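You operate a simulated robot arm through the tools that you are given. There is no shell and no other tool. Be economical: measure what you need, move in short steps, check, and stop when the job is done.

Carry out the task below with a simulated robot arm. There is one attempt and no reset: what you move stays moved.

## Task
Switch the incline off and lock it, then set Pull by its card and Track to centre.

The check looks at the end state, three seconds after you hand in, the way a careful person would. Anything else that was tipped, shoved, dropped, spilled or broken makes it a failure.

## Robot
A 7-joint arm with a two-finger parallel gripper on a trunk, on a base that drives. Base frame: it is fixed to the floor where the robot stands at the start and does not move with it; the origin is under the middle of the robot, x ahead of it, y to its left, z up. Lengths are in mm, angles in degrees, forces in N, time in s.
Its first joint turns from -166.0 to 166.0 degrees. Places, roughly: bay five door latch [-1600, 3400, 800]; bay seven door latch [-400, 3200, 800]; bay three door latch [-2100, 4000, 800]; bay two door latch [-1600, 4900, 800]; drive guard latch [-2800, 4500, 600]; end gate [200, 1600, 1000]; green incline button [900, -200, 700]; green trough button [-1200, 2700, 800]; grey incline button [1000, -400, 700]; grey trough button [-1100, 2500, 800]; hood damper lever [100, 1200, 1500]; hopper hatch latch [900, 1500, 800]; incline card [900, -100, 900]; incline lock [700, 0, 700]; incline speed knob [800, -100, 700]; incline switch [700, 0, 700]. Payload 4.4 kg.
Tool frame: the origin (TCP) lies between the finger pads and is the grasp point; the fingertips stand 23 mm ahead of it; z points along the fingers, y is the line along which they close. Largest opening 94 mm; finger width 38, thickness 10; the body of the gripper, 54 by 96 mm, starts 39 mm behind the TCP.
Orientation is that of the tool frame in the base frame, as a unit quaternion [w, x, y, z]. With the fingers straight down and closing along the base's y, the tool's x points along the base's -x, its y along +y and its z along -z.

## Interface
- The arm moves only by the tool drive_tool. Its argument "targets" is a list of rows, each an object of numbers (a shift or turn left out is 0, a gripper value left out holds the last): "dx", "dy", "dz": the shift along the tool's x, y, z in units of 400 mm (1.0 is 400 mm); "ax", "ay", "az": the turn, a rotation vector about the tool's x, y, z in units of 60 degrees (1.0 is 60 degrees); "jaw": the opening in per cent of the stroke, from 0 (shut) to 100 (fully open). In form: [{"dx": .., "dy": .., "dz": .., "ax": .., "ay": .., "az": .., "jaw": ..}, ...]. A call has 1 to 10 rows; each row is the pose to reach, as a shift and turn from the pose commanded when the call began, along the tool's axes at that moment. A call with a number of a shift or a turn outside -1 to 1 is refused whole. Rows are played at 5 a second. More than 50 mm and 8.6 degrees between two rows, or a gripper value outside its range, and nothing of the call is played. Where a pose cannot be reached the arm comes as near as it can. A force on the tool above 40 N (or 10 N above the force at the start of the call, whichever is more), or a blocked arm, ends the call early, and 0.2 s more pass. Each finger travels about 108 mm/s and halts on what it meets, pressing with about 24 N; the grip force reading is that of the motor and also rises with nothing between the fingers. The clock runs only during rows and for 0.2 s after the last one: add rows that repeat a pose to give the fingers time. The reply holds the time, the measured pose of the TCP, the force on the tool along the base axes, the opening and the grip force, in the units named above and with some noise, with the torque about the TCP (base axes, N m) and any sound that the robot's microphone picked up.
- Cameras (640 x 400 px; columns grow to the right, rows downward): "scene" is now at [156.5, 286, 1445.4]; the picture's right is [0.68, -0.74, 0.00], its down [-0.57, -0.52, -0.64] and it looks along [0.47, 0.43, -0.77] (base axes); focal length 214 px, centre (320, 200). "wrist" rides on the gripper at [86, 16, -75] in the tool frame; the picture's right is [-0.18, 0.98, 0.00], its down [-0.58, -0.11, -0.81] and it looks along [-0.79, -0.15, 0.59] (tool axes); focal length 243 px, centre (320, 200).
- grab_frame(camera): a new picture of that camera. The clock stands still meanwhile.
- base_move(legs): drives the robot by 1 to 6 legs, each [ahead, left, turn to the left] in mm, mm and degrees, along the robot's own axes; the way and the turn of a leg run together, so that a leg with both is an arc; at most 1500 mm and 180 degrees a leg. The arm and the cameras ride along, it lands a little off, and it stops where it bumps. It gives what a move gives.
- pan_tilt(pan, tilt): turns the head with the scene camera to pan (to the left, within 120 degrees either way) and tilt (down, from -29 to 69), counted from straight ahead of the robot. It gives what a move gives.
- probe_pixels(camera, pixels): for up to 12 pixels [column, row] of the newest picture of that camera ("zoom" is the newest enlarged one), the place [x, y, z] in the base frame of the surface seen there, good to about 3 mm. The clock stands still meanwhile.
- enlarge(camera, box): a new picture of the part [left, top, right, bottom] of that camera's present view, enlarged. The clock stands still meanwhile.
- finish_job(): hands the job in; it is judged then, once.

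Work in short steps. Measure before you move; look again where a grasp or a placing could have gone wrong, and mend it. You have 80 turns and 68 pictures in all, those below and enlarged ones among them. Open the gripper and draw the arm clear of the work before you hand the job in, unless the task says otherwise; then end with one line.

The tools are called after "Emit:" by a JSON object that holds its "op" and its "data". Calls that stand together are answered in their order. drive_tool: Moves the arm, as the interface text tells. Its arguments: {"type":"object","properties":{"targets":{"type":"array"}},"required":["targets"]} The other tools are called the same way: base_move (legs) drives the base; pan_tilt (pan, tilt) turns the head that bears the scene camera; grab_frame (camera) takes a picture; probe_pixels (camera, pixels) gives the place of the surface under pixels of a picture; enlarge (camera, box) takes an enlarged picture of a part of a camera's view; finish_job () hands the job in.

At the start:

```text
time: 0.0
ee_pos: [487.5, 394.4, 1118.3]
tcp_rot: [0.0, 0.0, 1.0, 0.0]
ft_force: [-0.2, -0.8, -0.2]
torque: [0.03, 0.0, 0.0]
grip_width: 94.1
grip_force: 0.1
robot x, y, heading: [-2.1, 1.3, -0.0]
head pan, tilt: [42.6, 50.3]
```

scene: 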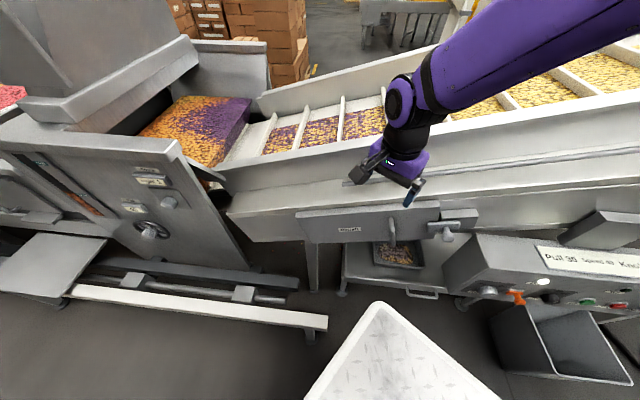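
wrist: 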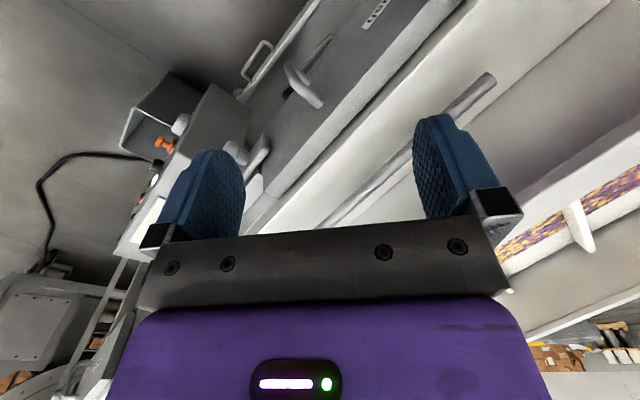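

The incline panel with its card sits at the right edge of the scene picture (around 560,280). I turn the head towards it and look.

Emit:
{"op": "pan_tilt", "data": {"pan": -8, "tilt": 45}}

Emit:
{"op": "grab_frame", "data": {"camera": "scene"}}

```text
time: 1.2
ee_pos: [485.9, 394.4, 1118.1]
tcp_rot: [0.0, 0.0, 1.0, 0.0]
ft_force: [0.4, 0.0, -0.5]
torque: [-0.04, -0.03, 0.0]
grip_width: 94.0
grip_force: 0.0
robot x, y, heading: [-0.1, -0.1, 0.1]
head pan, tilt: [-8.0, 45.0]
```

```text
65 pictures are left
```

scene: 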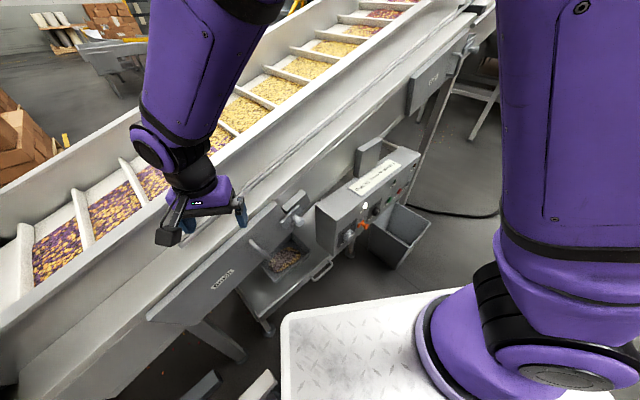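

Panel at about (370,200), card on it. I enlarge.

Emit:
{"op": "enlarge", "data": {"camera": "scene", "box": [305, 130, 445, 270]}}

Emit:
{"op": "enlarge", "data": {"camera": "scene", "box": [345, 155, 409, 195]}}

Emit:
{"op": "enlarge", "data": {"camera": "scene", "box": [140, 170, 340, 340]}}

```text
2.86 times, centred on (375, 200) of scene
```

zoom: 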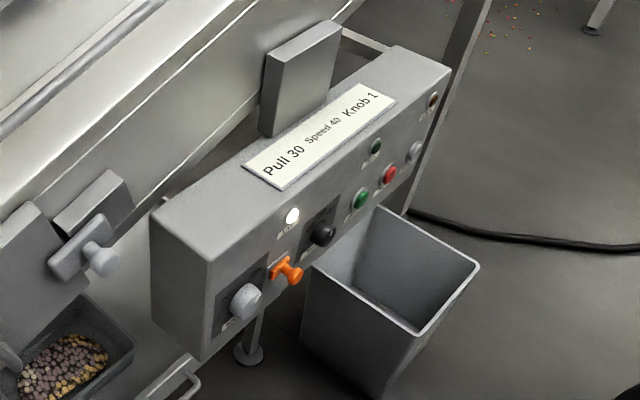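

```text
10.00 times, centred on (377, 175) of scene
```

zoom: 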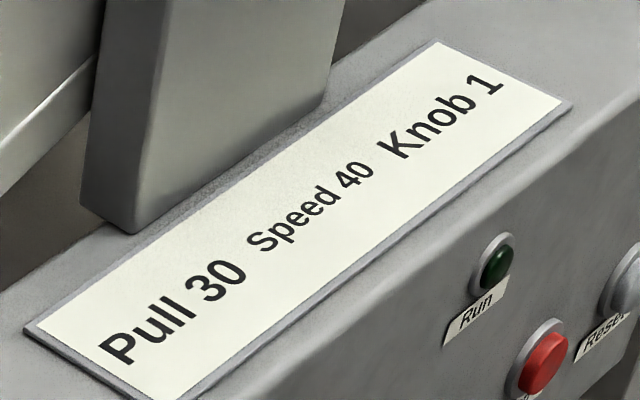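

```text
2.35 times, centred on (240, 255) of scene
```

zoom: 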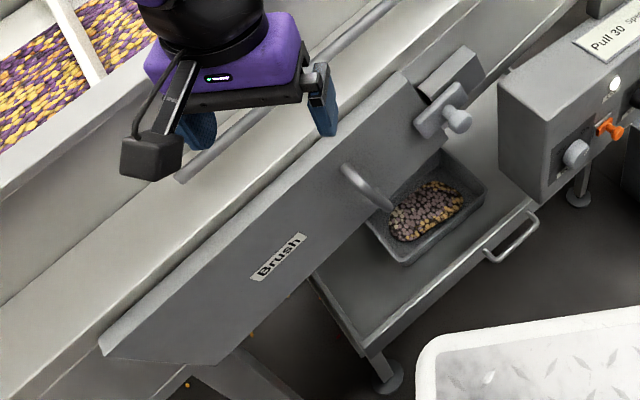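

The card reads Pull 30. Now look at the lower end plate on the left, where I saw labels and a handwheel.

Emit:
{"op": "pan_tilt", "data": {"pan": 75, "tilt": 45}}

Emit:
{"op": "grab_frame", "data": {"camera": "scene"}}

```text
time: 2.8
ee_pos: [486.6, 394.3, 1118.1]
tcp_rot: [0.0, 0.0, 1.0, 0.0]
ft_force: [0.0, -0.1, -0.4]
torque: [-0.03, -0.01, 0.0]
grip_width: 94.1
grip_force: 0.1
robot x, y, heading: [2.4, 2.0, 0.2]
head pan, tilt: [75.0, 45.0]
```

```text
61 pictures are left
```

scene: 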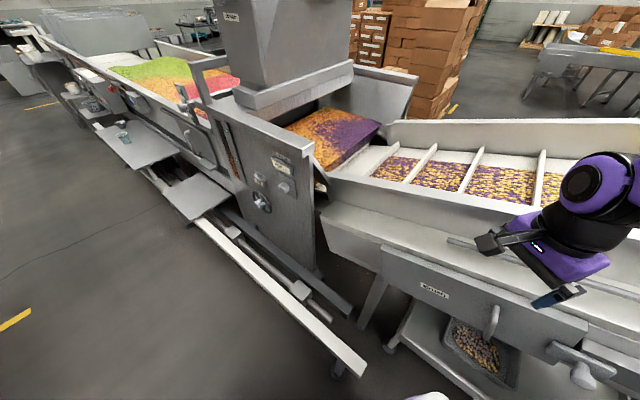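

Emit:
{"op": "enlarge", "data": {"camera": "scene", "box": [200, 110, 340, 260]}}

Emit:
{"op": "enlarge", "data": {"camera": "scene", "box": [60, 60, 220, 220]}}

```text
2.67 times, centred on (270, 185) of scene
```

zoom: 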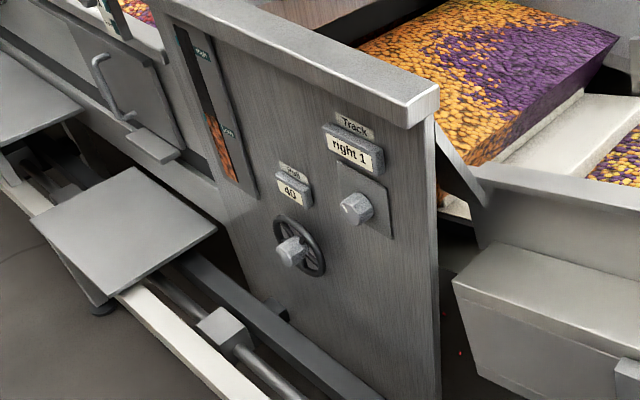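

```text
2.50 times, centred on (140, 140) of scene
```

zoom: 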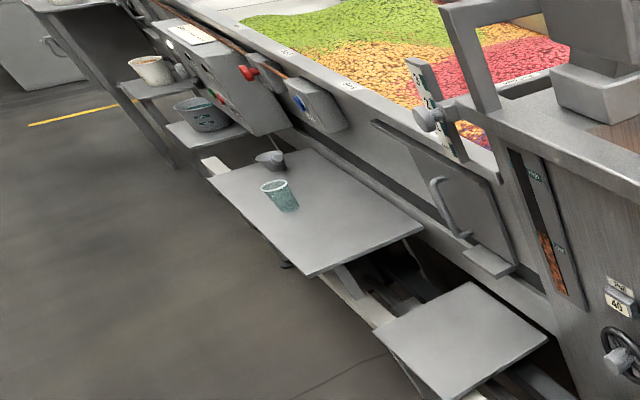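

Pull is a handwheel reading 40 and Track is a stud reading "right 1". Back to the incline panel first, to measure it.

Emit:
{"op": "pan_tilt", "data": {"pan": -8, "tilt": 45}}

Emit:
{"op": "enlarge", "data": {"camera": "scene", "box": [325, 185, 397, 257]}}

```text
time: 4.3
ee_pos: [485.4, 394.8, 1118.3]
tcp_rot: [0.0, 0.0, 1.0, 0.001]
ft_force: [-1.0, -0.2, -0.1]
torque: [-0.03, 0.0, 0.01]
grip_width: 94.0
grip_force: 0.0
robot x, y, heading: [1.3, -3.9, 0.0]
head pan, tilt: [-8.0, 45.0]
```

```text
5.56 times, centred on (361, 221) of scene
```

zoom: 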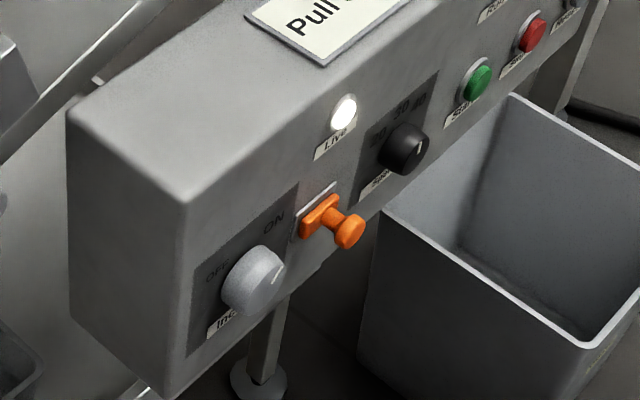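

The grey switch knob points to ON, with OFF to its left; the orange lock is beside it and the Live lamp is on. I probe the knob, lock and plate.

Emit:
{"op": "probe_pixels", "data": {"camera": "zoom", "pixels": [[255, 282], [272, 270], [210, 270], [272, 222], [348, 230], [318, 212], [300, 245], [405, 150], [195, 345], [420, 90], [187, 205], [478, 82]]}}

```text
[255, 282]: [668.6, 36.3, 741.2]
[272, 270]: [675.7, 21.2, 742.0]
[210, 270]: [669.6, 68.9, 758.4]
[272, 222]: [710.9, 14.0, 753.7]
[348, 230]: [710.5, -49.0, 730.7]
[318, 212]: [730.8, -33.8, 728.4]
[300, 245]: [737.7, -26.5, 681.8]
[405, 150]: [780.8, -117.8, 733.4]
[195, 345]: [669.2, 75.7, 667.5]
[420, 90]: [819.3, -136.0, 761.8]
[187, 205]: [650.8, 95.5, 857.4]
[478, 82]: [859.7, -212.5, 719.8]
```

The panel face is vertical with outward normal about (-0.81,-0.59). I want the base squarely in front of it, so I look at the floor on my right first.

Emit:
{"op": "pan_tilt", "data": {"pan": -60, "tilt": 50}}

Emit:
{"op": "grab_frame", "data": {"camera": "scene"}}

```text
time: 5.5
ee_pos: [486.2, 394.5, 1119.6]
tcp_rot: [0.0, 0.0, 1.0, 0.0]
ft_force: [-1.1, -0.2, -0.5]
torque: [0.01, 0.0, 0.0]
grip_width: 94.1
grip_force: 0.0
robot x, y, heading: [1.0, 1.9, -0.0]
head pan, tilt: [-60.0, 50.0]
```

```text
57 pictures are left
```

scene: 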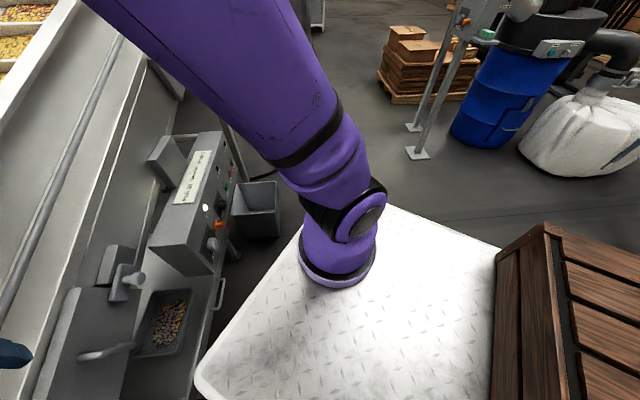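

A wooden crate stands right of the base; I probe the deck edges, crate and floor.

Emit:
{"op": "probe_pixels", "data": {"camera": "scene", "pixels": [[198, 380], [398, 207], [490, 250], [337, 275], [545, 225], [505, 300], [415, 155], [257, 232], [215, 305], [500, 225], [300, 230], [470, 390]]}}

```text
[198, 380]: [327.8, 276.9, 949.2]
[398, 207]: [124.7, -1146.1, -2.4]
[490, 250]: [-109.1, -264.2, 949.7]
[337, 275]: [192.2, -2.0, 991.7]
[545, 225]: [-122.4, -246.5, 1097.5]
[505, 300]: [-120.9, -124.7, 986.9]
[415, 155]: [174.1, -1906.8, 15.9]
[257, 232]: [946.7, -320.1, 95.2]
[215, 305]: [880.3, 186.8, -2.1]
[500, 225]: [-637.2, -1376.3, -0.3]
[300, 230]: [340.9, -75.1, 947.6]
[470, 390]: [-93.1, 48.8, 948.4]
```

The deck (front edge x≈340, z 950) and crate are part of the robot. I drive to stand square to the panel, about 750 mm from arm root to knob.

Emit:
{"op": "base_move", "data": {"legs": [[-70, -500, 0], [0, 0, 36]]}}

Emit:
{"op": "pan_tilt", "data": {"pan": 0, "tilt": 40}}

Emit:
{"op": "grab_frame", "data": {"camera": "scene"}}

```text
time: 10.2
ee_pos: [89.8, 107.9, 1117.8]
tcp_rot: [0.0, -0.309, 0.951, 0.0]
ft_force: [0.0, -0.1, -0.4]
torque: [0.0, -0.02, 0.02]
grip_width: 94.0
grip_force: 0.0
robot x, y, heading: [-69.4, -493.6, 36.1]
head pan, tilt: [-60.0, 50.0]
```

```text
time: 11.5
ee_pos: [89.7, 108.4, 1118.3]
tcp_rot: [0.0, -0.31, 0.951, 0.0]
ft_force: [0.0, 0.1, -0.3]
torque: [0.03, -0.02, 0.01]
grip_width: 94.1
grip_force: 0.1
robot x, y, heading: [-72.2, -497.8, 35.9]
head pan, tilt: [0.0, 40.0]
```

```text
56 pictures are left
```

scene: 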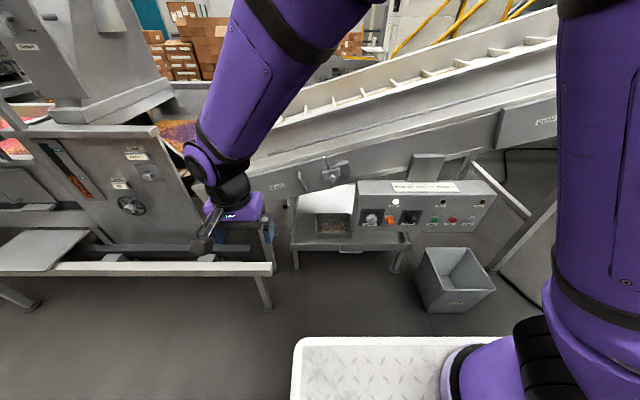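

Now squarely facing the panel (360-490, 180-230). Enlarge it.

Emit:
{"op": "enlarge", "data": {"camera": "scene", "box": [345, 170, 435, 250]}}

Emit:
{"op": "probe_pixels", "data": {"camera": "zoom", "pixels": [[320, 200], [100, 100], [500, 200]]}}

```text
5.00 times, centred on (390, 210) of scene
```

zoom: 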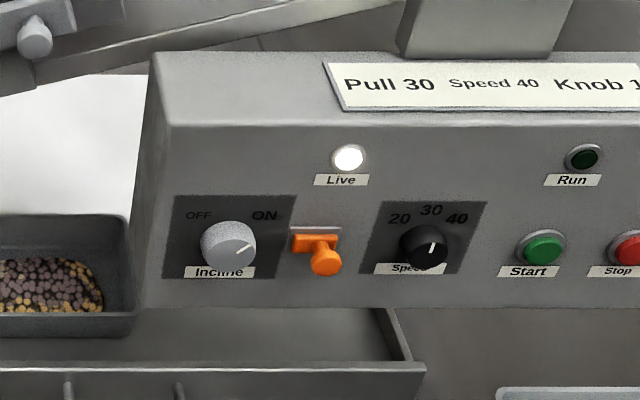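

```text
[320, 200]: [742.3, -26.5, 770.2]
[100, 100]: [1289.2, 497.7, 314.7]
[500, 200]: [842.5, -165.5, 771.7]
```

Knob at (228,245), its pointer toward ON; lock at (322,250). I probe them precisely.

Emit:
{"op": "probe_pixels", "data": {"camera": "zoom", "pixels": [[228, 246], [205, 246], [250, 262], [228, 228], [230, 265], [326, 262], [316, 243], [298, 242], [316, 228], [185, 230], [345, 260], [424, 248]]}}

Emit:
{"op": "enlarge", "data": {"camera": "scene", "box": [368, 205, 418, 235]}}

```text
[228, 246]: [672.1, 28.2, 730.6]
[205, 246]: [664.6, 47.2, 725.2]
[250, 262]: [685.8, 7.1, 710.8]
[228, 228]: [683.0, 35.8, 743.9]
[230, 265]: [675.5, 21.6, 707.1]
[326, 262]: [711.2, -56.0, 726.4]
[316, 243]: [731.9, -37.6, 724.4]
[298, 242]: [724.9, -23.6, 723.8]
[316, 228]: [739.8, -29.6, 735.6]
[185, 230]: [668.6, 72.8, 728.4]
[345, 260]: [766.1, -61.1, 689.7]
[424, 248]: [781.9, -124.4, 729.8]
```

```text
12.80 times, centred on (393, 220) of scene
```

zoom: 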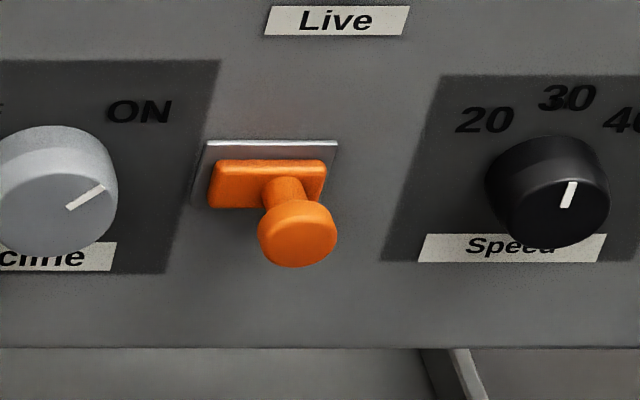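

Knob axis in the robot frame is about 911 ahead, 10 right, z 727; panel normal matches the heading. I swing the hand in front of the panel, still high.

Emit:
{"op": "drive_tool", "data": {"targets": [{"dx": -0.05, "dy": -0.1, "jaw": 74}, {"dx": -0.1, "dy": -0.2}, {"dx": -0.15, "dy": -0.3}, {"dx": -0.2, "dy": -0.4}, {"dx": -0.25, "dy": -0.5}, {"dx": -0.3, "dy": -0.6}, {"dx": -0.35, "dy": -0.7}, {"dx": -0.4, "dy": -0.8}, {"dx": -0.45, "dy": -0.9}, {"dx": -0.5, "dy": -1.0}]}}

Emit:
{"op": "drive_tool", "data": {"targets": [{"ay": -0.14}, {"ay": -0.28}, {"ay": -0.42}, {"ay": -0.56}, {"ay": -0.7}, {"ay": -0.84}, {"ay": -0.98}]}}

Emit:
{"op": "drive_tool", "data": {"targets": [{"ay": -0.13}, {"ay": -0.26}, {"ay": -0.39}, {"ay": -0.52}, {"ay": -0.52}]}}

```text
time: 13.7
ee_pos: [486.9, -96.7, 1118.1]
tcp_rot: [0.0, -0.311, 0.95, 0.0]
ft_force: [0.2, -0.7, -0.1]
torque: [-0.04, 0.0, -0.01]
grip_width: 69.6
grip_force: 0.0
robot x, y, heading: [-75.5, -496.4, 36.2]
head pan, tilt: [0.0, 40.0]
```

```text
time: 15.3
ee_pos: [499.7, -84.3, 1122.3]
tcp_rot: [0.467, -0.27, 0.828, 0.152]
ft_force: [0.3, -0.3, -0.4]
torque: [-0.04, -0.03, 0.04]
grip_width: 69.7
grip_force: 0.0
out of reach, approached as far as the arm can: row 7
robot x, y, heading: [-69.0, -496.5, 36.2]
head pan, tilt: [0.0, 40.0]
```

```text
time: 16.5
ee_pos: [518.9, -62.1, 1118.7]
tcp_rot: [0.673, -0.218, 0.671, 0.219]
ft_force: [-0.4, 0.1, 0.7]
torque: [0.02, -0.05, 0.01]
grip_width: 69.5
grip_force: 0.1
out of reach, approached as far as the arm can: row 1, 2, 3, 4, 5
robot x, y, heading: [-72.7, -500.5, 35.9]
head pan, tilt: [0.0, 40.0]
```

Orientation is right (horizontal, square to panel). Now lower to knob height, about 150 mm in front of the panel.

Emit:
{"op": "drive_tool", "data": {"targets": [{"dx": 0.098, "dz": 0.012, "dy": -0.004}, {"dx": 0.196, "dz": 0.024, "dy": -0.008}, {"dx": 0.294, "dz": 0.036, "dy": -0.012}, {"dx": 0.392, "dz": 0.048, "dy": -0.016}, {"dx": 0.49, "dz": 0.06, "dy": -0.02}, {"dx": 0.588, "dz": 0.072, "dy": -0.025}, {"dx": 0.686, "dz": 0.084, "dy": -0.03}, {"dx": 0.784, "dz": 0.096, "dy": -0.034}, {"dx": 0.882, "dz": 0.11, "dy": -0.04}, {"dx": 0.979, "dz": 0.122, "dy": -0.0425}]}}

Emit:
{"op": "drive_tool", "data": {"targets": [{"az": 0.13}, {"az": 0.26}, {"az": 0.39}, {"az": 0.52}, {"az": 0.65}, {"az": 0.75}, {"az": 0.75}]}}

Emit:
{"op": "grab_frame", "data": {"camera": "wrist"}}

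Emit:
{"op": "grab_frame", "data": {"camera": "scene"}}

```text
time: 18.7
ee_pos: [568.0, -46.2, 729.7]
tcp_rot: [0.673, -0.219, 0.672, 0.219]
ft_force: [-0.1, 0.6, 0.2]
torque: [-0.01, 0.01, 0.01]
grip_width: 69.5
grip_force: 0.2
robot x, y, heading: [-69.5, -496.6, 36.2]
head pan, tilt: [0.0, 40.0]
```

```text
time: 20.3
ee_pos: [568.9, -45.5, 728.0]
tcp_rot: [0.537, 0.056, 0.705, 0.459]
ft_force: [-0.3, 0.6, -0.1]
torque: [-0.02, 0.01, -0.02]
grip_width: 69.6
grip_force: 0.1
robot x, y, heading: [-69.7, -498.4, 36.2]
head pan, tilt: [0.0, 40.0]
```

```text
53 pictures are left
```

wrist: 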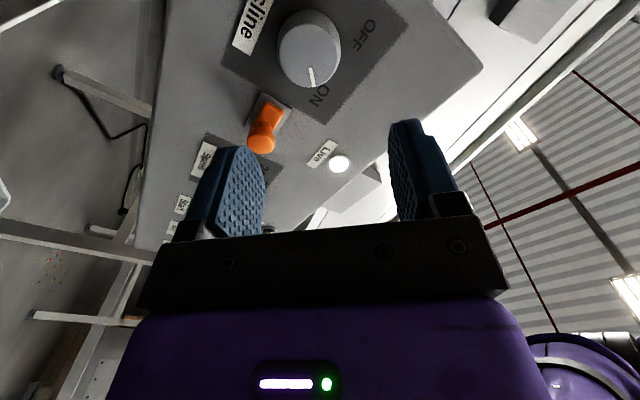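

```text
52 pictures are left
```

scene: 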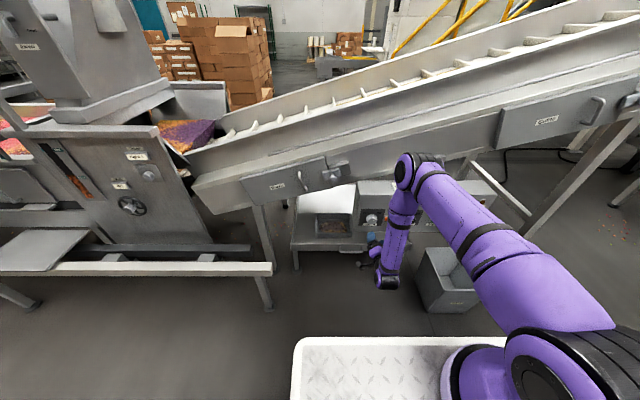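

Wrist view shows the knob at (308,48) with pointer toward ON, lock at (265,125). I probe for an accurate axis.

Emit:
{"op": "probe_pixels", "data": {"camera": "wrist", "pixels": [[312, 55], [330, 45], [298, 45], [312, 75], [305, 25], [345, 75], [262, 145], [268, 112], [285, 100], [340, 163], [375, 60], [258, 70]]}}

Emit:
{"op": "enlarge", "data": {"camera": "wrist", "box": [200, 0, 420, 180]}}

```text
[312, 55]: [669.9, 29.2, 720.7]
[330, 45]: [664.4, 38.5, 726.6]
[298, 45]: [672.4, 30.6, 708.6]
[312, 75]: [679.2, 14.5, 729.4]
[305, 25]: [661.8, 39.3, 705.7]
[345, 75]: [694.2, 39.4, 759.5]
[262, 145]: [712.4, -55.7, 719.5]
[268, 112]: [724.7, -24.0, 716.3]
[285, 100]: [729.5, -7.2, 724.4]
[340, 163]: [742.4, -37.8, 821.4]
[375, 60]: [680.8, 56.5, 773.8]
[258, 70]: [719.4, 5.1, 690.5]
```

```text
2.22 times, centred on (310, 90) of wrist
```

zoom: 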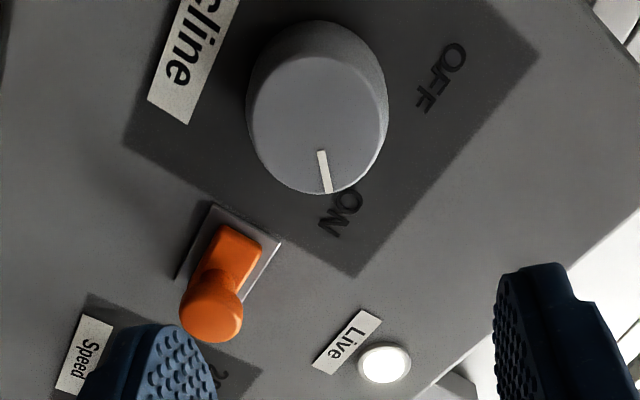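

I probe the rim of the knob's front face in the zoom, to get the centre.

Emit:
{"op": "probe_pixels", "data": {"camera": "zoom", "pixels": [[254, 125], [381, 125], [318, 64], [318, 186], [270, 80], [366, 80], [270, 165], [366, 165], [238, 220], [225, 300], [190, 262], [262, 240]]}}

```text
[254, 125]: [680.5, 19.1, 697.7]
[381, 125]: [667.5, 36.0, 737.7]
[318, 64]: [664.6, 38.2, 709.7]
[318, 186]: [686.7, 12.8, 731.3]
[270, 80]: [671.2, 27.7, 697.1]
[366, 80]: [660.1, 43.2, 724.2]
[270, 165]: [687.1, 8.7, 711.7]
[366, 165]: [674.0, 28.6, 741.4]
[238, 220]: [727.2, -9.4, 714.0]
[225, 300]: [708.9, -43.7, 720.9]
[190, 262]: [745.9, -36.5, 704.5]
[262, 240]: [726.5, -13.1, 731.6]
```

Knob face centre ≈ (674,27,719), radius 22.6. I advance 121 mm with the small lateral correction.

Emit:
{"op": "drive_tool", "data": {"targets": [{"dx": 0.01, "dy": -0.022, "dz": 0.08}, {"dx": 0.01, "dy": -0.022, "dz": 0.16}, {"dx": 0.01, "dy": -0.022, "dz": 0.24}, {"dx": 0.01, "dy": -0.022, "dz": 0.3}, {"dx": 0.01, "dy": -0.022, "dz": 0.3}]}}

Emit:
{"op": "grab_frame", "data": {"camera": "wrist"}}

```text
time: 21.5
ee_pos: [667.5, 21.9, 718.2]
tcp_rot: [0.537, 0.054, 0.705, 0.46]
ft_force: [-0.2, 0.0, -0.2]
torque: [0.02, -0.02, 0.01]
grip_width: 69.6
grip_force: 0.0
robot x, y, heading: [-72.1, -495.5, 35.9]
head pan, tilt: [0.0, 40.0]
```

```text
50 pictures are left
```

wrist: 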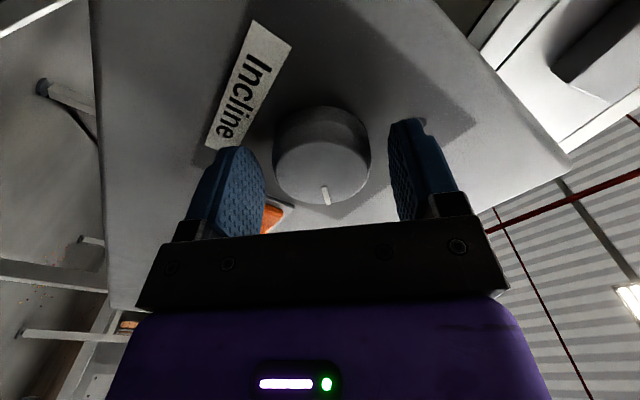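

The knob sits between the fingers. Close on it, gently.

Emit:
{"op": "drive_tool", "data": {"targets": [{"jaw": 55}, {"jaw": 48}, {"jaw": 44}, {"jaw": 40}, {"jaw": 40}]}}

```text
time: 22.7
ee_pos: [668.1, 22.1, 717.9]
tcp_rot: [0.537, 0.054, 0.705, 0.46]
ft_force: [1.2, 1.8, 1.1]
torque: [0.01, -0.03, 0.01]
grip_width: 50.7
grip_force: 44.9
robot x, y, heading: [-73.3, -497.4, 36.0]
head pan, tilt: [0.0, 40.0]
```

Gripped at 50 mm. Turn counter-clockwise toward OFF.

Emit:
{"op": "drive_tool", "data": {"targets": [{"az": -0.13}, {"az": -0.26}, {"az": -0.39}, {"az": -0.52}, {"az": -0.65}, {"az": -0.75}]}}

Emit:
{"op": "drive_tool", "data": {"targets": [{"az": -0.13}, {"az": -0.26}, {"az": -0.39}, {"az": -0.52}, {"az": -0.65}, {"az": -0.75}, {"az": -0.75}]}}

Emit:
{"op": "grab_frame", "data": {"camera": "wrist"}}

```text
time: 24.1
ee_pos: [668.8, 22.2, 718.0]
tcp_rot: [0.671, -0.221, 0.673, 0.218]
ft_force: [20.7, -1.4, -16.6]
torque: [-0.34, 0.51, -0.18]
grip_width: 50.7
grip_force: 45.1
robot x, y, heading: [-72.4, -496.1, 36.3]
head pan, tilt: [0.0, 40.0]
```

```text
time: 25.1
ee_pos: [669.1, 19.5, 717.6]
tcp_rot: [0.705, -0.384, 0.594, 0.038]
ft_force: [9.8, 3.8, -5.7]
torque: [-0.2, 0.25, -0.01]
grip_width: 50.3
grip_force: 45.1
robot x, y, heading: [-70.2, -498.3, 35.9]
head pan, tilt: [0.0, 40.0]
stopped in row 5: the force on the tool passed its limit at 41 N (the readings are from after the stop); the commanded pose is now the measured one
```

```text
49 pictures are left
```

wrist: 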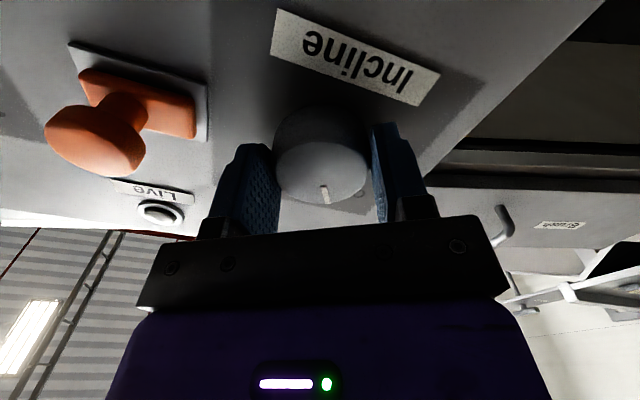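

The Live lamp went dark; turned about 75° until a stop. I open, back off and look at the pointer.

Emit:
{"op": "drive_tool", "data": {"targets": [{"jaw": 55}, {"jaw": 74}, {"jaw": 74, "dz": -0.08}, {"dz": -0.16}, {"dz": -0.24}, {"dz": -0.3}]}}

Emit:
{"op": "enlarge", "data": {"camera": "wrist", "box": [150, 0, 450, 190]}}

```text
time: 26.5
ee_pos: [572.2, -50.0, 719.2]
tcp_rot: [0.706, -0.383, 0.594, 0.037]
ft_force: [-0.3, 0.0, 0.1]
torque: [-0.02, 0.01, 0.02]
grip_width: 69.4
grip_force: 0.0
robot x, y, heading: [-70.5, -495.8, 36.4]
head pan, tilt: [0.0, 40.0]
```

```text
2.11 times, centred on (300, 95) of wrist
```

zoom: 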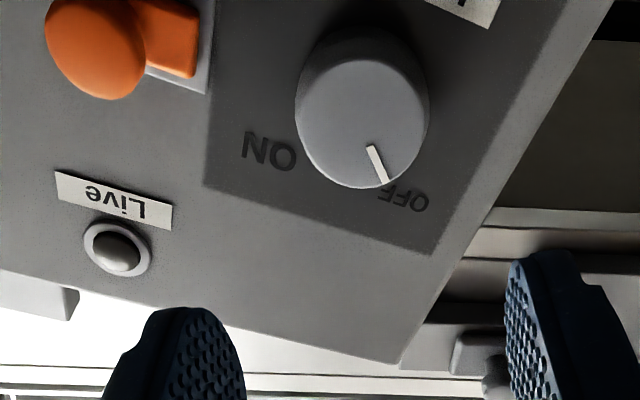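

Pointer is on OFF and Live is dark. Now move right in front of the lock and level the hand (x down), still ~120 mm off.

Emit:
{"op": "drive_tool", "data": {"targets": [{"dx": 0.025, "dy": -0.043, "az": 0.125}, {"dx": 0.05, "dy": -0.087, "az": 0.25}, {"dx": 0.075, "dy": -0.13, "az": 0.375}, {"dx": 0.1, "dy": -0.173, "az": 0.5}, {"dx": 0.1, "dy": -0.173, "az": 0.5}]}}

Emit:
{"op": "enlarge", "data": {"camera": "wrist", "box": [210, 0, 450, 150]}}

```text
time: 27.7
ee_pos: [618.6, -114.5, 717.4]
tcp_rot: [0.672, -0.215, 0.674, 0.219]
ft_force: [-0.1, -0.3, -0.1]
torque: [-0.03, 0.01, -0.02]
grip_width: 69.7
grip_force: 0.1
robot x, y, heading: [-73.8, -495.4, 36.3]
head pan, tilt: [0.0, 40.0]
```

```text
2.67 times, centred on (330, 75) of wrist
```

zoom: 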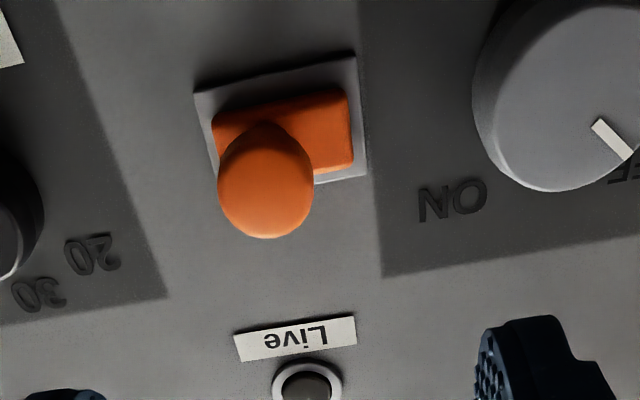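

I probe the lock knob rim and block.

Emit:
{"op": "probe_pixels", "data": {"camera": "zoom", "pixels": [[265, 190], [225, 190], [306, 190], [265, 150], [265, 230], [335, 130], [335, 165], [360, 120], [205, 110], [340, 100]]}}

```text
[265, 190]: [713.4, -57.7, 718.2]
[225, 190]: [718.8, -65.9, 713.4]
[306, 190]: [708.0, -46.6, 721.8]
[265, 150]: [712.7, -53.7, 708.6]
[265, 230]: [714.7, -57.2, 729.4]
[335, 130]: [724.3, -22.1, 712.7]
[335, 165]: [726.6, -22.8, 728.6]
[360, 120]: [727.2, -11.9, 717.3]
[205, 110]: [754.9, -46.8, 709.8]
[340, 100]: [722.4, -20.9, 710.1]
```

Lock knob centre ≈ (713,-57,718). Advance 108 mm with jaw narrowed to 50 mm, then close on it.

Emit:
{"op": "drive_tool", "data": {"targets": [{"dy": -0.0235, "dz": 0.07, "jaw": 53}, {"dy": -0.0235, "dz": 0.14}, {"dy": -0.0235, "dz": 0.21}, {"dy": -0.0235, "dz": 0.27}, {"dy": -0.0235, "dz": 0.27, "jaw": 40}, {"dy": -0.0235, "dz": 0.27, "jaw": 25}, {"dy": -0.0235, "dz": 0.27, "jaw": 18}, {"dy": -0.0235, "dz": 0.27, "jaw": 18}]}}

Emit:
{"op": "grab_frame", "data": {"camera": "wrist"}}

```text
time: 29.5
ee_pos: [711.4, -59.3, 718.9]
tcp_rot: [0.672, -0.218, 0.673, 0.219]
ft_force: [-2.2, 10.2, -0.7]
torque: [-0.05, 0.02, 0.33]
grip_width: 27.1
grip_force: 45.1
robot x, y, heading: [-71.0, -495.1, 36.3]
head pan, tilt: [0.0, 40.0]
```

```text
46 pictures are left
```

wrist: 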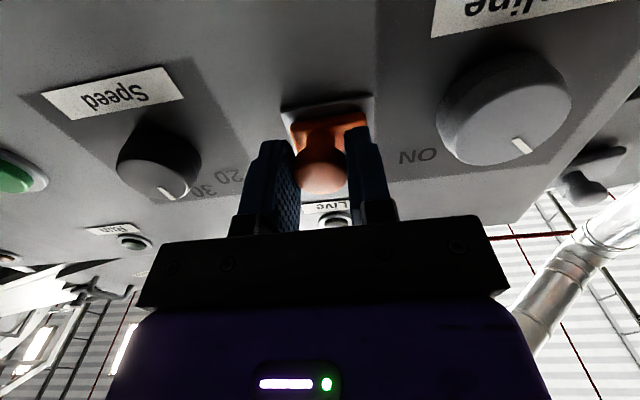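

Gripped (27 mm). Slide gently left toward the switch in 6 mm steps, watching force.

Emit:
{"op": "drive_tool", "data": {"targets": [{"dy": 0.015}, {"dy": 0.03}, {"dy": 0.045}, {"dy": 0.06}, {"dy": 0.06}]}}

Emit:
{"op": "grab_frame", "data": {"camera": "wrist"}}

```text
time: 30.7
ee_pos: [696.6, -40.0, 717.2]
tcp_rot: [0.672, -0.216, 0.673, 0.219]
ft_force: [1.6, 2.0, 1.2]
torque: [0.05, -0.04, 0.23]
grip_width: 26.7
grip_force: 45.0
robot x, y, heading: [-71.7, -498.5, 36.2]
head pan, tilt: [0.0, 40.0]
```

```text
45 pictures are left
```

wrist: 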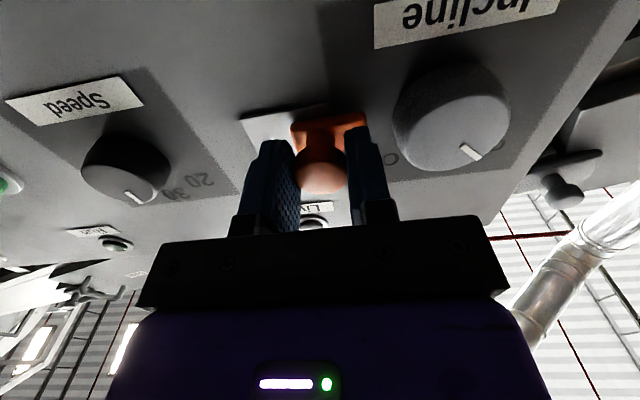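

It slid 24 mm freely. Continue until the end stop.

Emit:
{"op": "drive_tool", "data": {"targets": [{"dy": 0.01}, {"dy": 0.02}, {"dy": 0.03}, {"dy": 0.04}, {"dy": 0.04}]}}

Emit:
{"op": "grab_frame", "data": {"camera": "wrist"}}

```text
time: 31.6
ee_pos: [694.4, -38.1, 717.7]
tcp_rot: [0.674, -0.215, 0.674, 0.214]
ft_force: [8.1, -5.9, -3.9]
torque: [0.07, -0.01, 0.15]
grip_width: 27.1
grip_force: 45.1
robot x, y, heading: [-70.2, -497.2, 36.0]
head pan, tilt: [0.0, 40.0]
stopped in row 4: the force on the tool passed its limit at 44 N (the readings are from after the stop); the commanded pose is now the measured one
```

```text
44 pictures are left
```

wrist: 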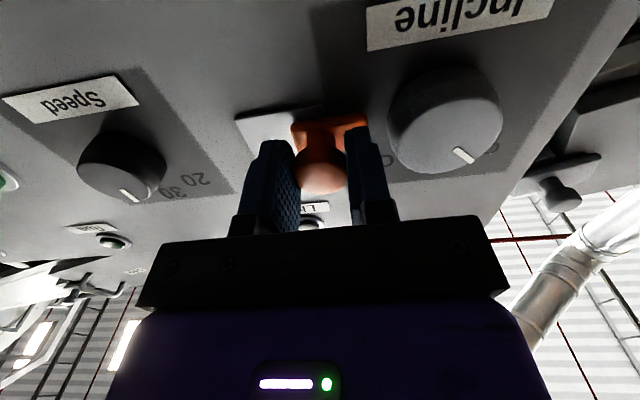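

End stop reached at ~27 mm. Open a little (to 40 mm, to clear the switch knob) and withdraw.

Emit:
{"op": "drive_tool", "data": {"targets": [{"jaw": 40}, {"jaw": 40}, {"dz": -0.1}, {"dz": -0.2}, {"dz": -0.3}, {"dz": -0.4}]}}

Emit:
{"op": "enlarge", "data": {"camera": "wrist", "box": [210, 0, 450, 150]}}

```text
time: 33.0
ee_pos: [564.7, -130.8, 718.3]
tcp_rot: [0.674, -0.214, 0.674, 0.212]
ft_force: [2.3, -2.3, -0.5]
torque: [-0.02, -0.01, 0.16]
grip_width: 37.5
grip_force: 0.0
robot x, y, heading: [-68.4, -499.1, 35.9]
head pan, tilt: [0.0, 40.0]
```

```text
2.67 times, centred on (330, 75) of wrist
```

zoom: 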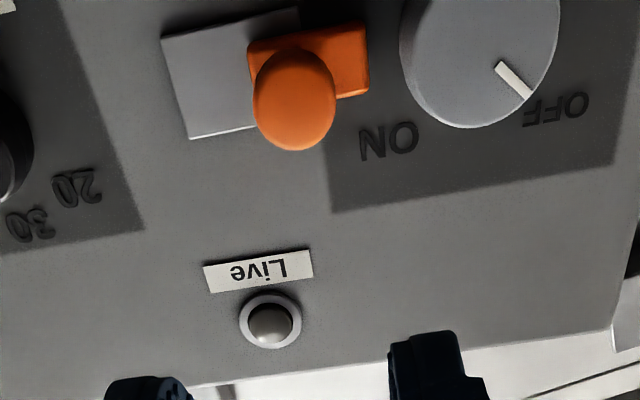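

Lock is engaged across the switch edge. Now measure the Pull/Track plate from here.

Emit:
{"op": "pan_tilt", "data": {"pan": 38, "tilt": 35}}

Emit:
{"op": "grab_frame", "data": {"camera": "scene"}}

```text
time: 34.0
ee_pos: [564.4, -127.7, 718.1]
tcp_rot: [0.673, -0.215, 0.674, 0.214]
ft_force: [1.0, -0.3, 0.9]
torque: [-0.05, 0.0, -0.02]
grip_width: 37.5
grip_force: 0.0
robot x, y, heading: [-72.0, -495.6, 36.0]
head pan, tilt: [38.0, 35.0]
```

```text
42 pictures are left
```

scene: 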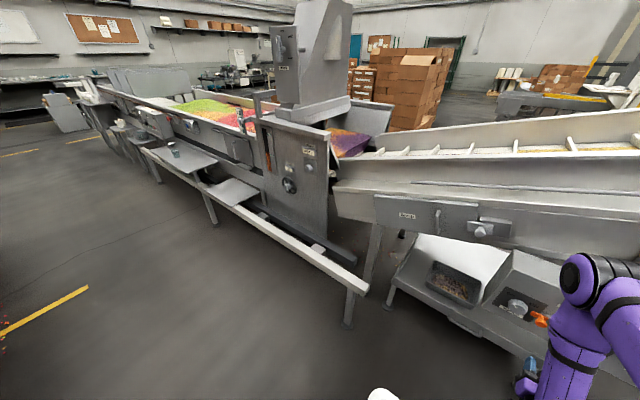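

Emit:
{"op": "enlarge", "data": {"camera": "scene", "box": [255, 115, 345, 225]}}

Emit:
{"op": "probe_pixels", "data": {"camera": "scene", "pixels": [[290, 185], [308, 168], [300, 200], [270, 200], [320, 250], [368, 288], [230, 190], [345, 325], [225, 205], [290, 250], [328, 150], [262, 115]]}}

```text
3.64 times, centred on (300, 170) of scene
```

zoom: 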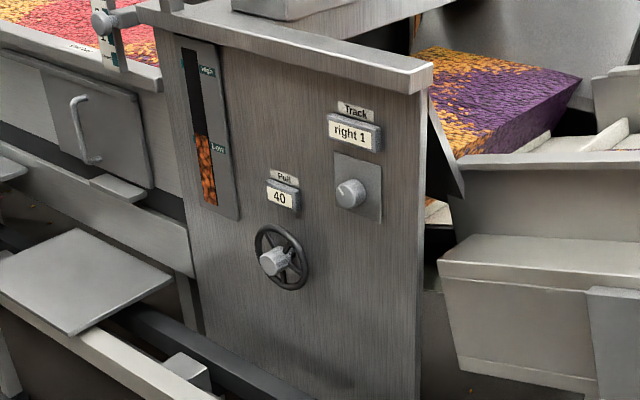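

```text
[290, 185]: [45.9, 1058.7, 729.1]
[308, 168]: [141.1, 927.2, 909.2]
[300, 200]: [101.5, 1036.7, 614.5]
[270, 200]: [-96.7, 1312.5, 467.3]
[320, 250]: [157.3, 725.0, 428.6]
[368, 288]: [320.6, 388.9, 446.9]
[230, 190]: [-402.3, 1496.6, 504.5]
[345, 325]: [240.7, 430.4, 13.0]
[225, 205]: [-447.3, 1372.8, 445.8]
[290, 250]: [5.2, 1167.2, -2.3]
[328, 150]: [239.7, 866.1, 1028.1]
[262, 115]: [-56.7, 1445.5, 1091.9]
```

I probe the handwheel and Track knob and plate in the zoom.

Emit:
{"op": "probe_pixels", "data": {"camera": "zoom", "pixels": [[273, 262], [291, 245], [303, 270], [262, 230], [350, 194], [375, 215], [345, 160], [400, 300], [230, 300], [283, 196], [353, 132], [330, 330]]}}

```text
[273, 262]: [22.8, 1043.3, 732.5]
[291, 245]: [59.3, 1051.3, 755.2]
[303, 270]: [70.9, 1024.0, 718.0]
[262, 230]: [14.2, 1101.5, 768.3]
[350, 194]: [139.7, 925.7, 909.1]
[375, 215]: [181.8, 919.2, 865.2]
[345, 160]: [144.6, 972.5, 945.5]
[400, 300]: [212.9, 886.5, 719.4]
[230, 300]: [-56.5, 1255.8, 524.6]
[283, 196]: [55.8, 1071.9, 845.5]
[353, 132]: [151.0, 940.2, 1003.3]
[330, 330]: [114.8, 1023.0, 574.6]
```

Plate parallels the panel; hub sticks out 62 mm, Track knob 36 mm. Before strafing left with the arm forward, I check what the brush box latch and handle protrude.

Emit:
{"op": "probe_pixels", "data": {"camera": "scene", "pixels": [[481, 232], [408, 215], [437, 220], [400, 290], [455, 325], [252, 245], [215, 190], [180, 155]]}}

```text
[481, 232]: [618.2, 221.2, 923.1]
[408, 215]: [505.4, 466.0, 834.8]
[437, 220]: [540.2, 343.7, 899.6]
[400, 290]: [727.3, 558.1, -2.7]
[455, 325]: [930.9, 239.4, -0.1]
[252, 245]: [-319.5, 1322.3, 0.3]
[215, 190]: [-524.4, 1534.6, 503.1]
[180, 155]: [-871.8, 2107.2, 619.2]
```

Everything along the way is ≥ 950 mm ahead at hand height, the hand tips at 753. Strafe left 1113 and then forward 90.

Emit:
{"op": "base_move", "data": {"legs": [[0, 1113, 0], [88, 0, 0]]}}

Emit:
{"op": "pan_tilt", "data": {"pan": 0, "tilt": 30}}

Emit:
{"op": "grab_frame", "data": {"camera": "scene"}}

Emit:
{"op": "grab_frame", "data": {"camera": "wrist"}}

```text
time: 40.4
ee_pos: [-19.3, 821.2, 719.1]
tcp_rot: [0.673, -0.216, 0.674, 0.215]
ft_force: [0.6, -0.4, -0.7]
torque: [0.03, -0.01, -0.01]
grip_width: 37.4
grip_force: 0.1
robot x, y, heading: [-650.1, 445.4, 36.2]
head pan, tilt: [38.0, 35.0]
```

```text
time: 41.5
ee_pos: [-20.0, 822.9, 718.9]
tcp_rot: [0.673, -0.217, 0.673, 0.216]
ft_force: [0.1, -0.2, -1.1]
torque: [0.01, 0.05, 0.02]
grip_width: 37.7
grip_force: 0.0
robot x, y, heading: [-653.6, 448.7, 36.2]
head pan, tilt: [0.0, 30.0]
```

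```text
40 pictures are left
```

scene: 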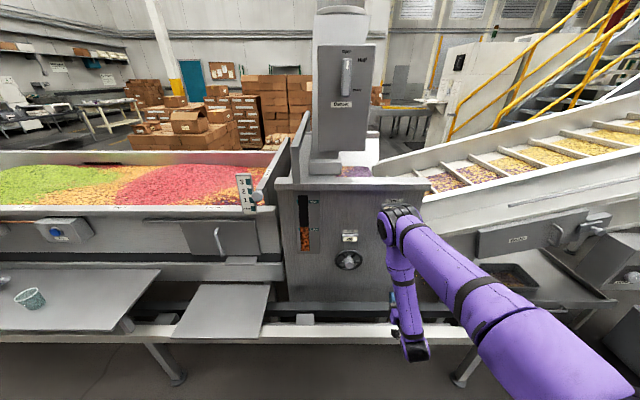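

```text
39 pictures are left
```

wrist: 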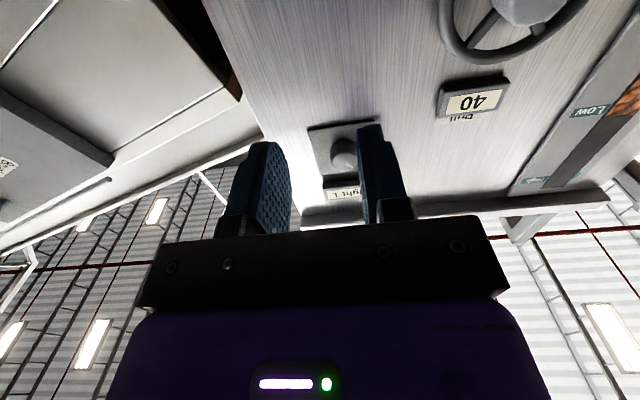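

Wheel and Pull readout are visible at (348,260)/(350,237). Enlarge and probe for the hub centre.

Emit:
{"op": "enlarge", "data": {"camera": "scene", "box": [320, 222, 380, 280]}}

Emit:
{"op": "enlarge", "data": {"camera": "wrist", "box": [280, 0, 640, 210]}}

```text
6.90 times, centred on (350, 251) of scene
```

zoom: 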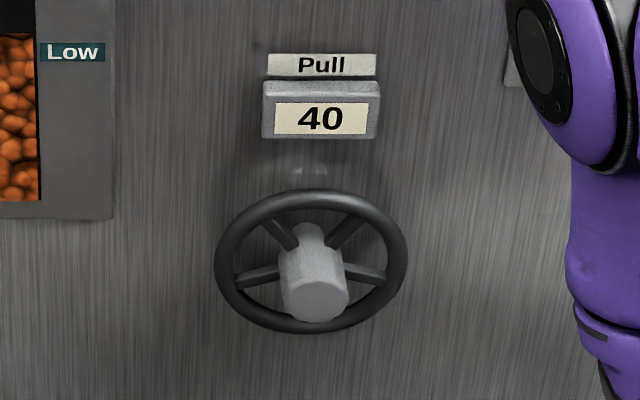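

```text
1.78 times, centred on (460, 105) of wrist
```

zoom: 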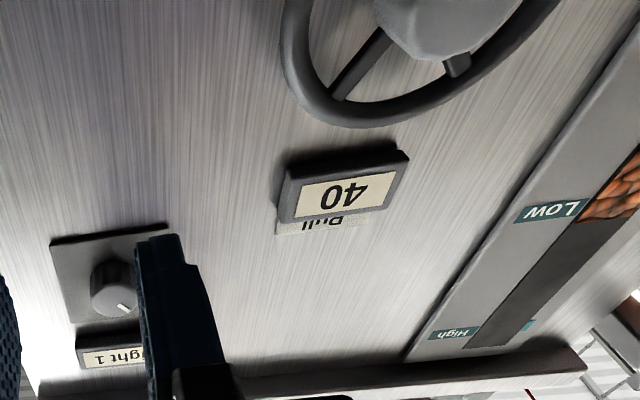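

Move the hand left 152 mm to face the wheel, up 12, jaw open to 60 mm.

Emit:
{"op": "drive_tool", "data": {"targets": [{"dy": 0.1, "dx": -0.01, "jaw": 64}, {"dy": 0.2, "dx": -0.02}, {"dy": 0.3, "dx": -0.03}, {"dy": 0.38, "dx": -0.03}, {"dy": 0.38, "dx": -0.03}]}}

Emit:
{"op": "grab_frame", "data": {"camera": "wrist"}}

Emit:
{"op": "enlarge", "data": {"camera": "scene", "box": [320, 190, 420, 280]}}

```text
time: 42.7
ee_pos: [-108.0, 946.4, 731.3]
tcp_rot: [0.673, -0.216, 0.674, 0.215]
ft_force: [-0.6, 0.5, 0.4]
torque: [-0.04, -0.04, 0.0]
grip_width: 60.4
grip_force: 0.0
robot x, y, heading: [-652.3, 447.7, 36.3]
head pan, tilt: [0.0, 30.0]
```

```text
36 pictures are left
```

wrist: 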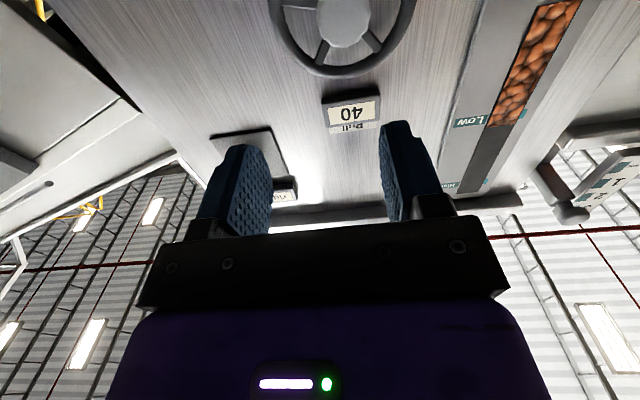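

```text
4.44 times, centred on (370, 235) of scene
```

zoom: 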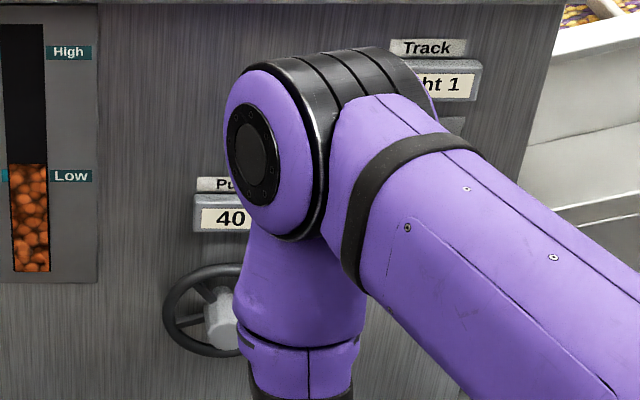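

Probe hub face and rim in the wrist picture.

Emit:
{"op": "probe_pixels", "data": {"camera": "wrist", "pixels": [[343, 20], [320, 20], [367, 20], [343, 5], [343, 38], [274, 20], [408, 20], [343, 70], [325, 52], [400, 50]]}}

```text
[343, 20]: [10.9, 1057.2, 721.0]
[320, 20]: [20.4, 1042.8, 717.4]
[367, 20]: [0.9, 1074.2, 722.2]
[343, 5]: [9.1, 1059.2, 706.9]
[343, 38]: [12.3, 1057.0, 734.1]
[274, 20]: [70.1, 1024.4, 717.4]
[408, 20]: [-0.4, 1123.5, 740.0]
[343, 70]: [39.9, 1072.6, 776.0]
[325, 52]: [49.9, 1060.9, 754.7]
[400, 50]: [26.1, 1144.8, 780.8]
```

Hub face centre ≈ (11,1057,721), diameter ~40. Approach 158 mm with 20 left, 10 down.

Emit:
{"op": "drive_tool", "data": {"targets": [{"dx": 0.026, "dy": 0.049, "dz": 0.08}, {"dx": 0.026, "dy": 0.049, "dz": 0.18}, {"dx": 0.026, "dy": 0.049, "dz": 0.28}, {"dx": 0.026, "dy": 0.049, "dz": 0.36}, {"dx": 0.026, "dy": 0.049, "dz": 0.395}, {"dx": 0.026, "dy": 0.049, "dz": 0.395}]}}

Emit:
{"op": "grab_frame", "data": {"camera": "wrist"}}

```text
time: 44.1
ee_pos: [9.2, 1052.5, 720.0]
tcp_rot: [0.673, -0.216, 0.674, 0.215]
ft_force: [0.9, -0.1, 0.2]
torque: [-0.02, 0.02, -0.04]
grip_width: 60.3
grip_force: 0.0
robot x, y, heading: [-652.6, 452.6, 36.4]
head pan, tilt: [0.0, 30.0]
```

```text
34 pictures are left
```

wrist: 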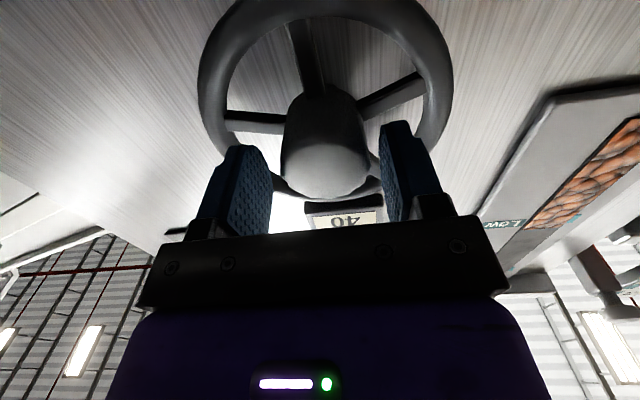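

Hub centred between the fingers and the readout "40" visible upside-down. Grip and turn 30° counter-clockwise as a trial.

Emit:
{"op": "drive_tool", "data": {"targets": [{"jaw": 50}, {"jaw": 42}, {"jaw": 34}, {"jaw": 32}, {"jaw": 32, "az": -0.12}, {"az": -0.24}, {"az": -0.36}, {"az": -0.5}, {"az": -0.5}]}}

Emit:
{"op": "grab_frame", "data": {"camera": "wrist"}}

```text
time: 46.1
ee_pos: [8.3, 1053.1, 719.1]
tcp_rot: [0.705, -0.384, 0.595, 0.032]
ft_force: [-11.7, 31.0, -12.4]
torque: [-0.23, 0.2, 0.27]
grip_width: 45.5
grip_force: 17.1
robot x, y, heading: [-653.0, 450.5, 36.0]
head pan, tilt: [0.0, 30.0]
```

```text
33 pictures are left
```

wrist: 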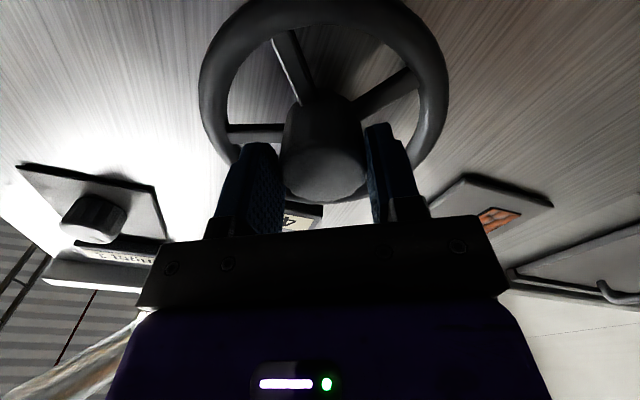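

The wheel turned with the hand. Check the readout in the scene.

Emit:
{"op": "enlarge", "data": {"camera": "scene", "box": [310, 200, 390, 280]}}

```text
5.00 times, centred on (350, 240) of scene
```

zoom: 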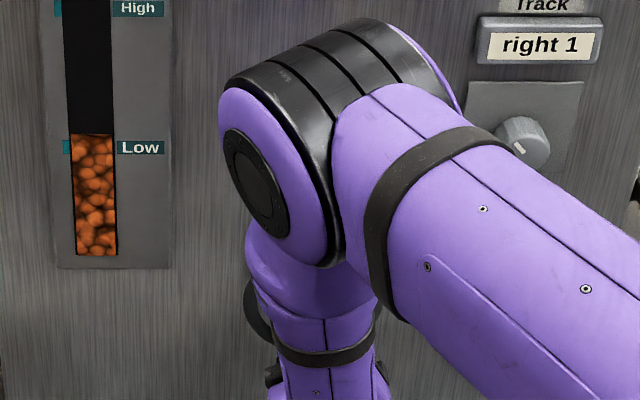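

Occluded there; enlarge the wrist view at the readout (300,215).

Emit:
{"op": "enlarge", "data": {"camera": "wrist", "box": [270, 190, 350, 240]}}

```text
8.00 times, centred on (310, 215) of wrist
```

zoom: 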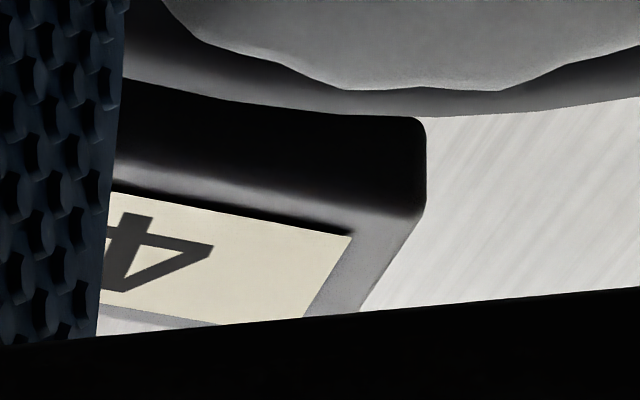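

First digit is still 4; the second is hidden. Release, back off 60 mm and re-level to read.

Emit:
{"op": "drive_tool", "data": {"targets": [{"jaw": 55}, {"jaw": 64}, {"dz": -0.08}, {"dz": -0.16, "az": 0.1}, {"dz": -0.16, "az": 0.24}, {"dz": -0.16, "az": 0.38}, {"dz": -0.16, "az": 0.5}]}}

Emit:
{"op": "enlarge", "data": {"camera": "wrist", "box": [200, 0, 440, 240]}}

```text
time: 47.7
ee_pos: [-42.9, 1015.4, 720.5]
tcp_rot: [0.673, -0.217, 0.673, 0.217]
ft_force: [-0.6, 1.0, 0.5]
torque: [0.0, -0.03, 0.0]
grip_width: 60.1
grip_force: 0.0
robot x, y, heading: [-648.4, 445.5, 36.2]
head pan, tilt: [0.0, 30.0]
```

```text
1.67 times, centred on (320, 120) of wrist
```

zoom: 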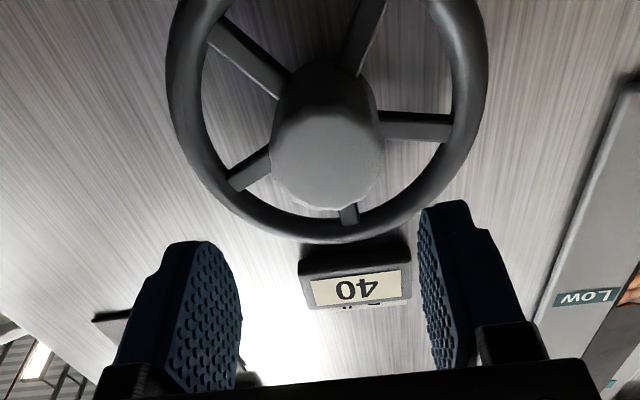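

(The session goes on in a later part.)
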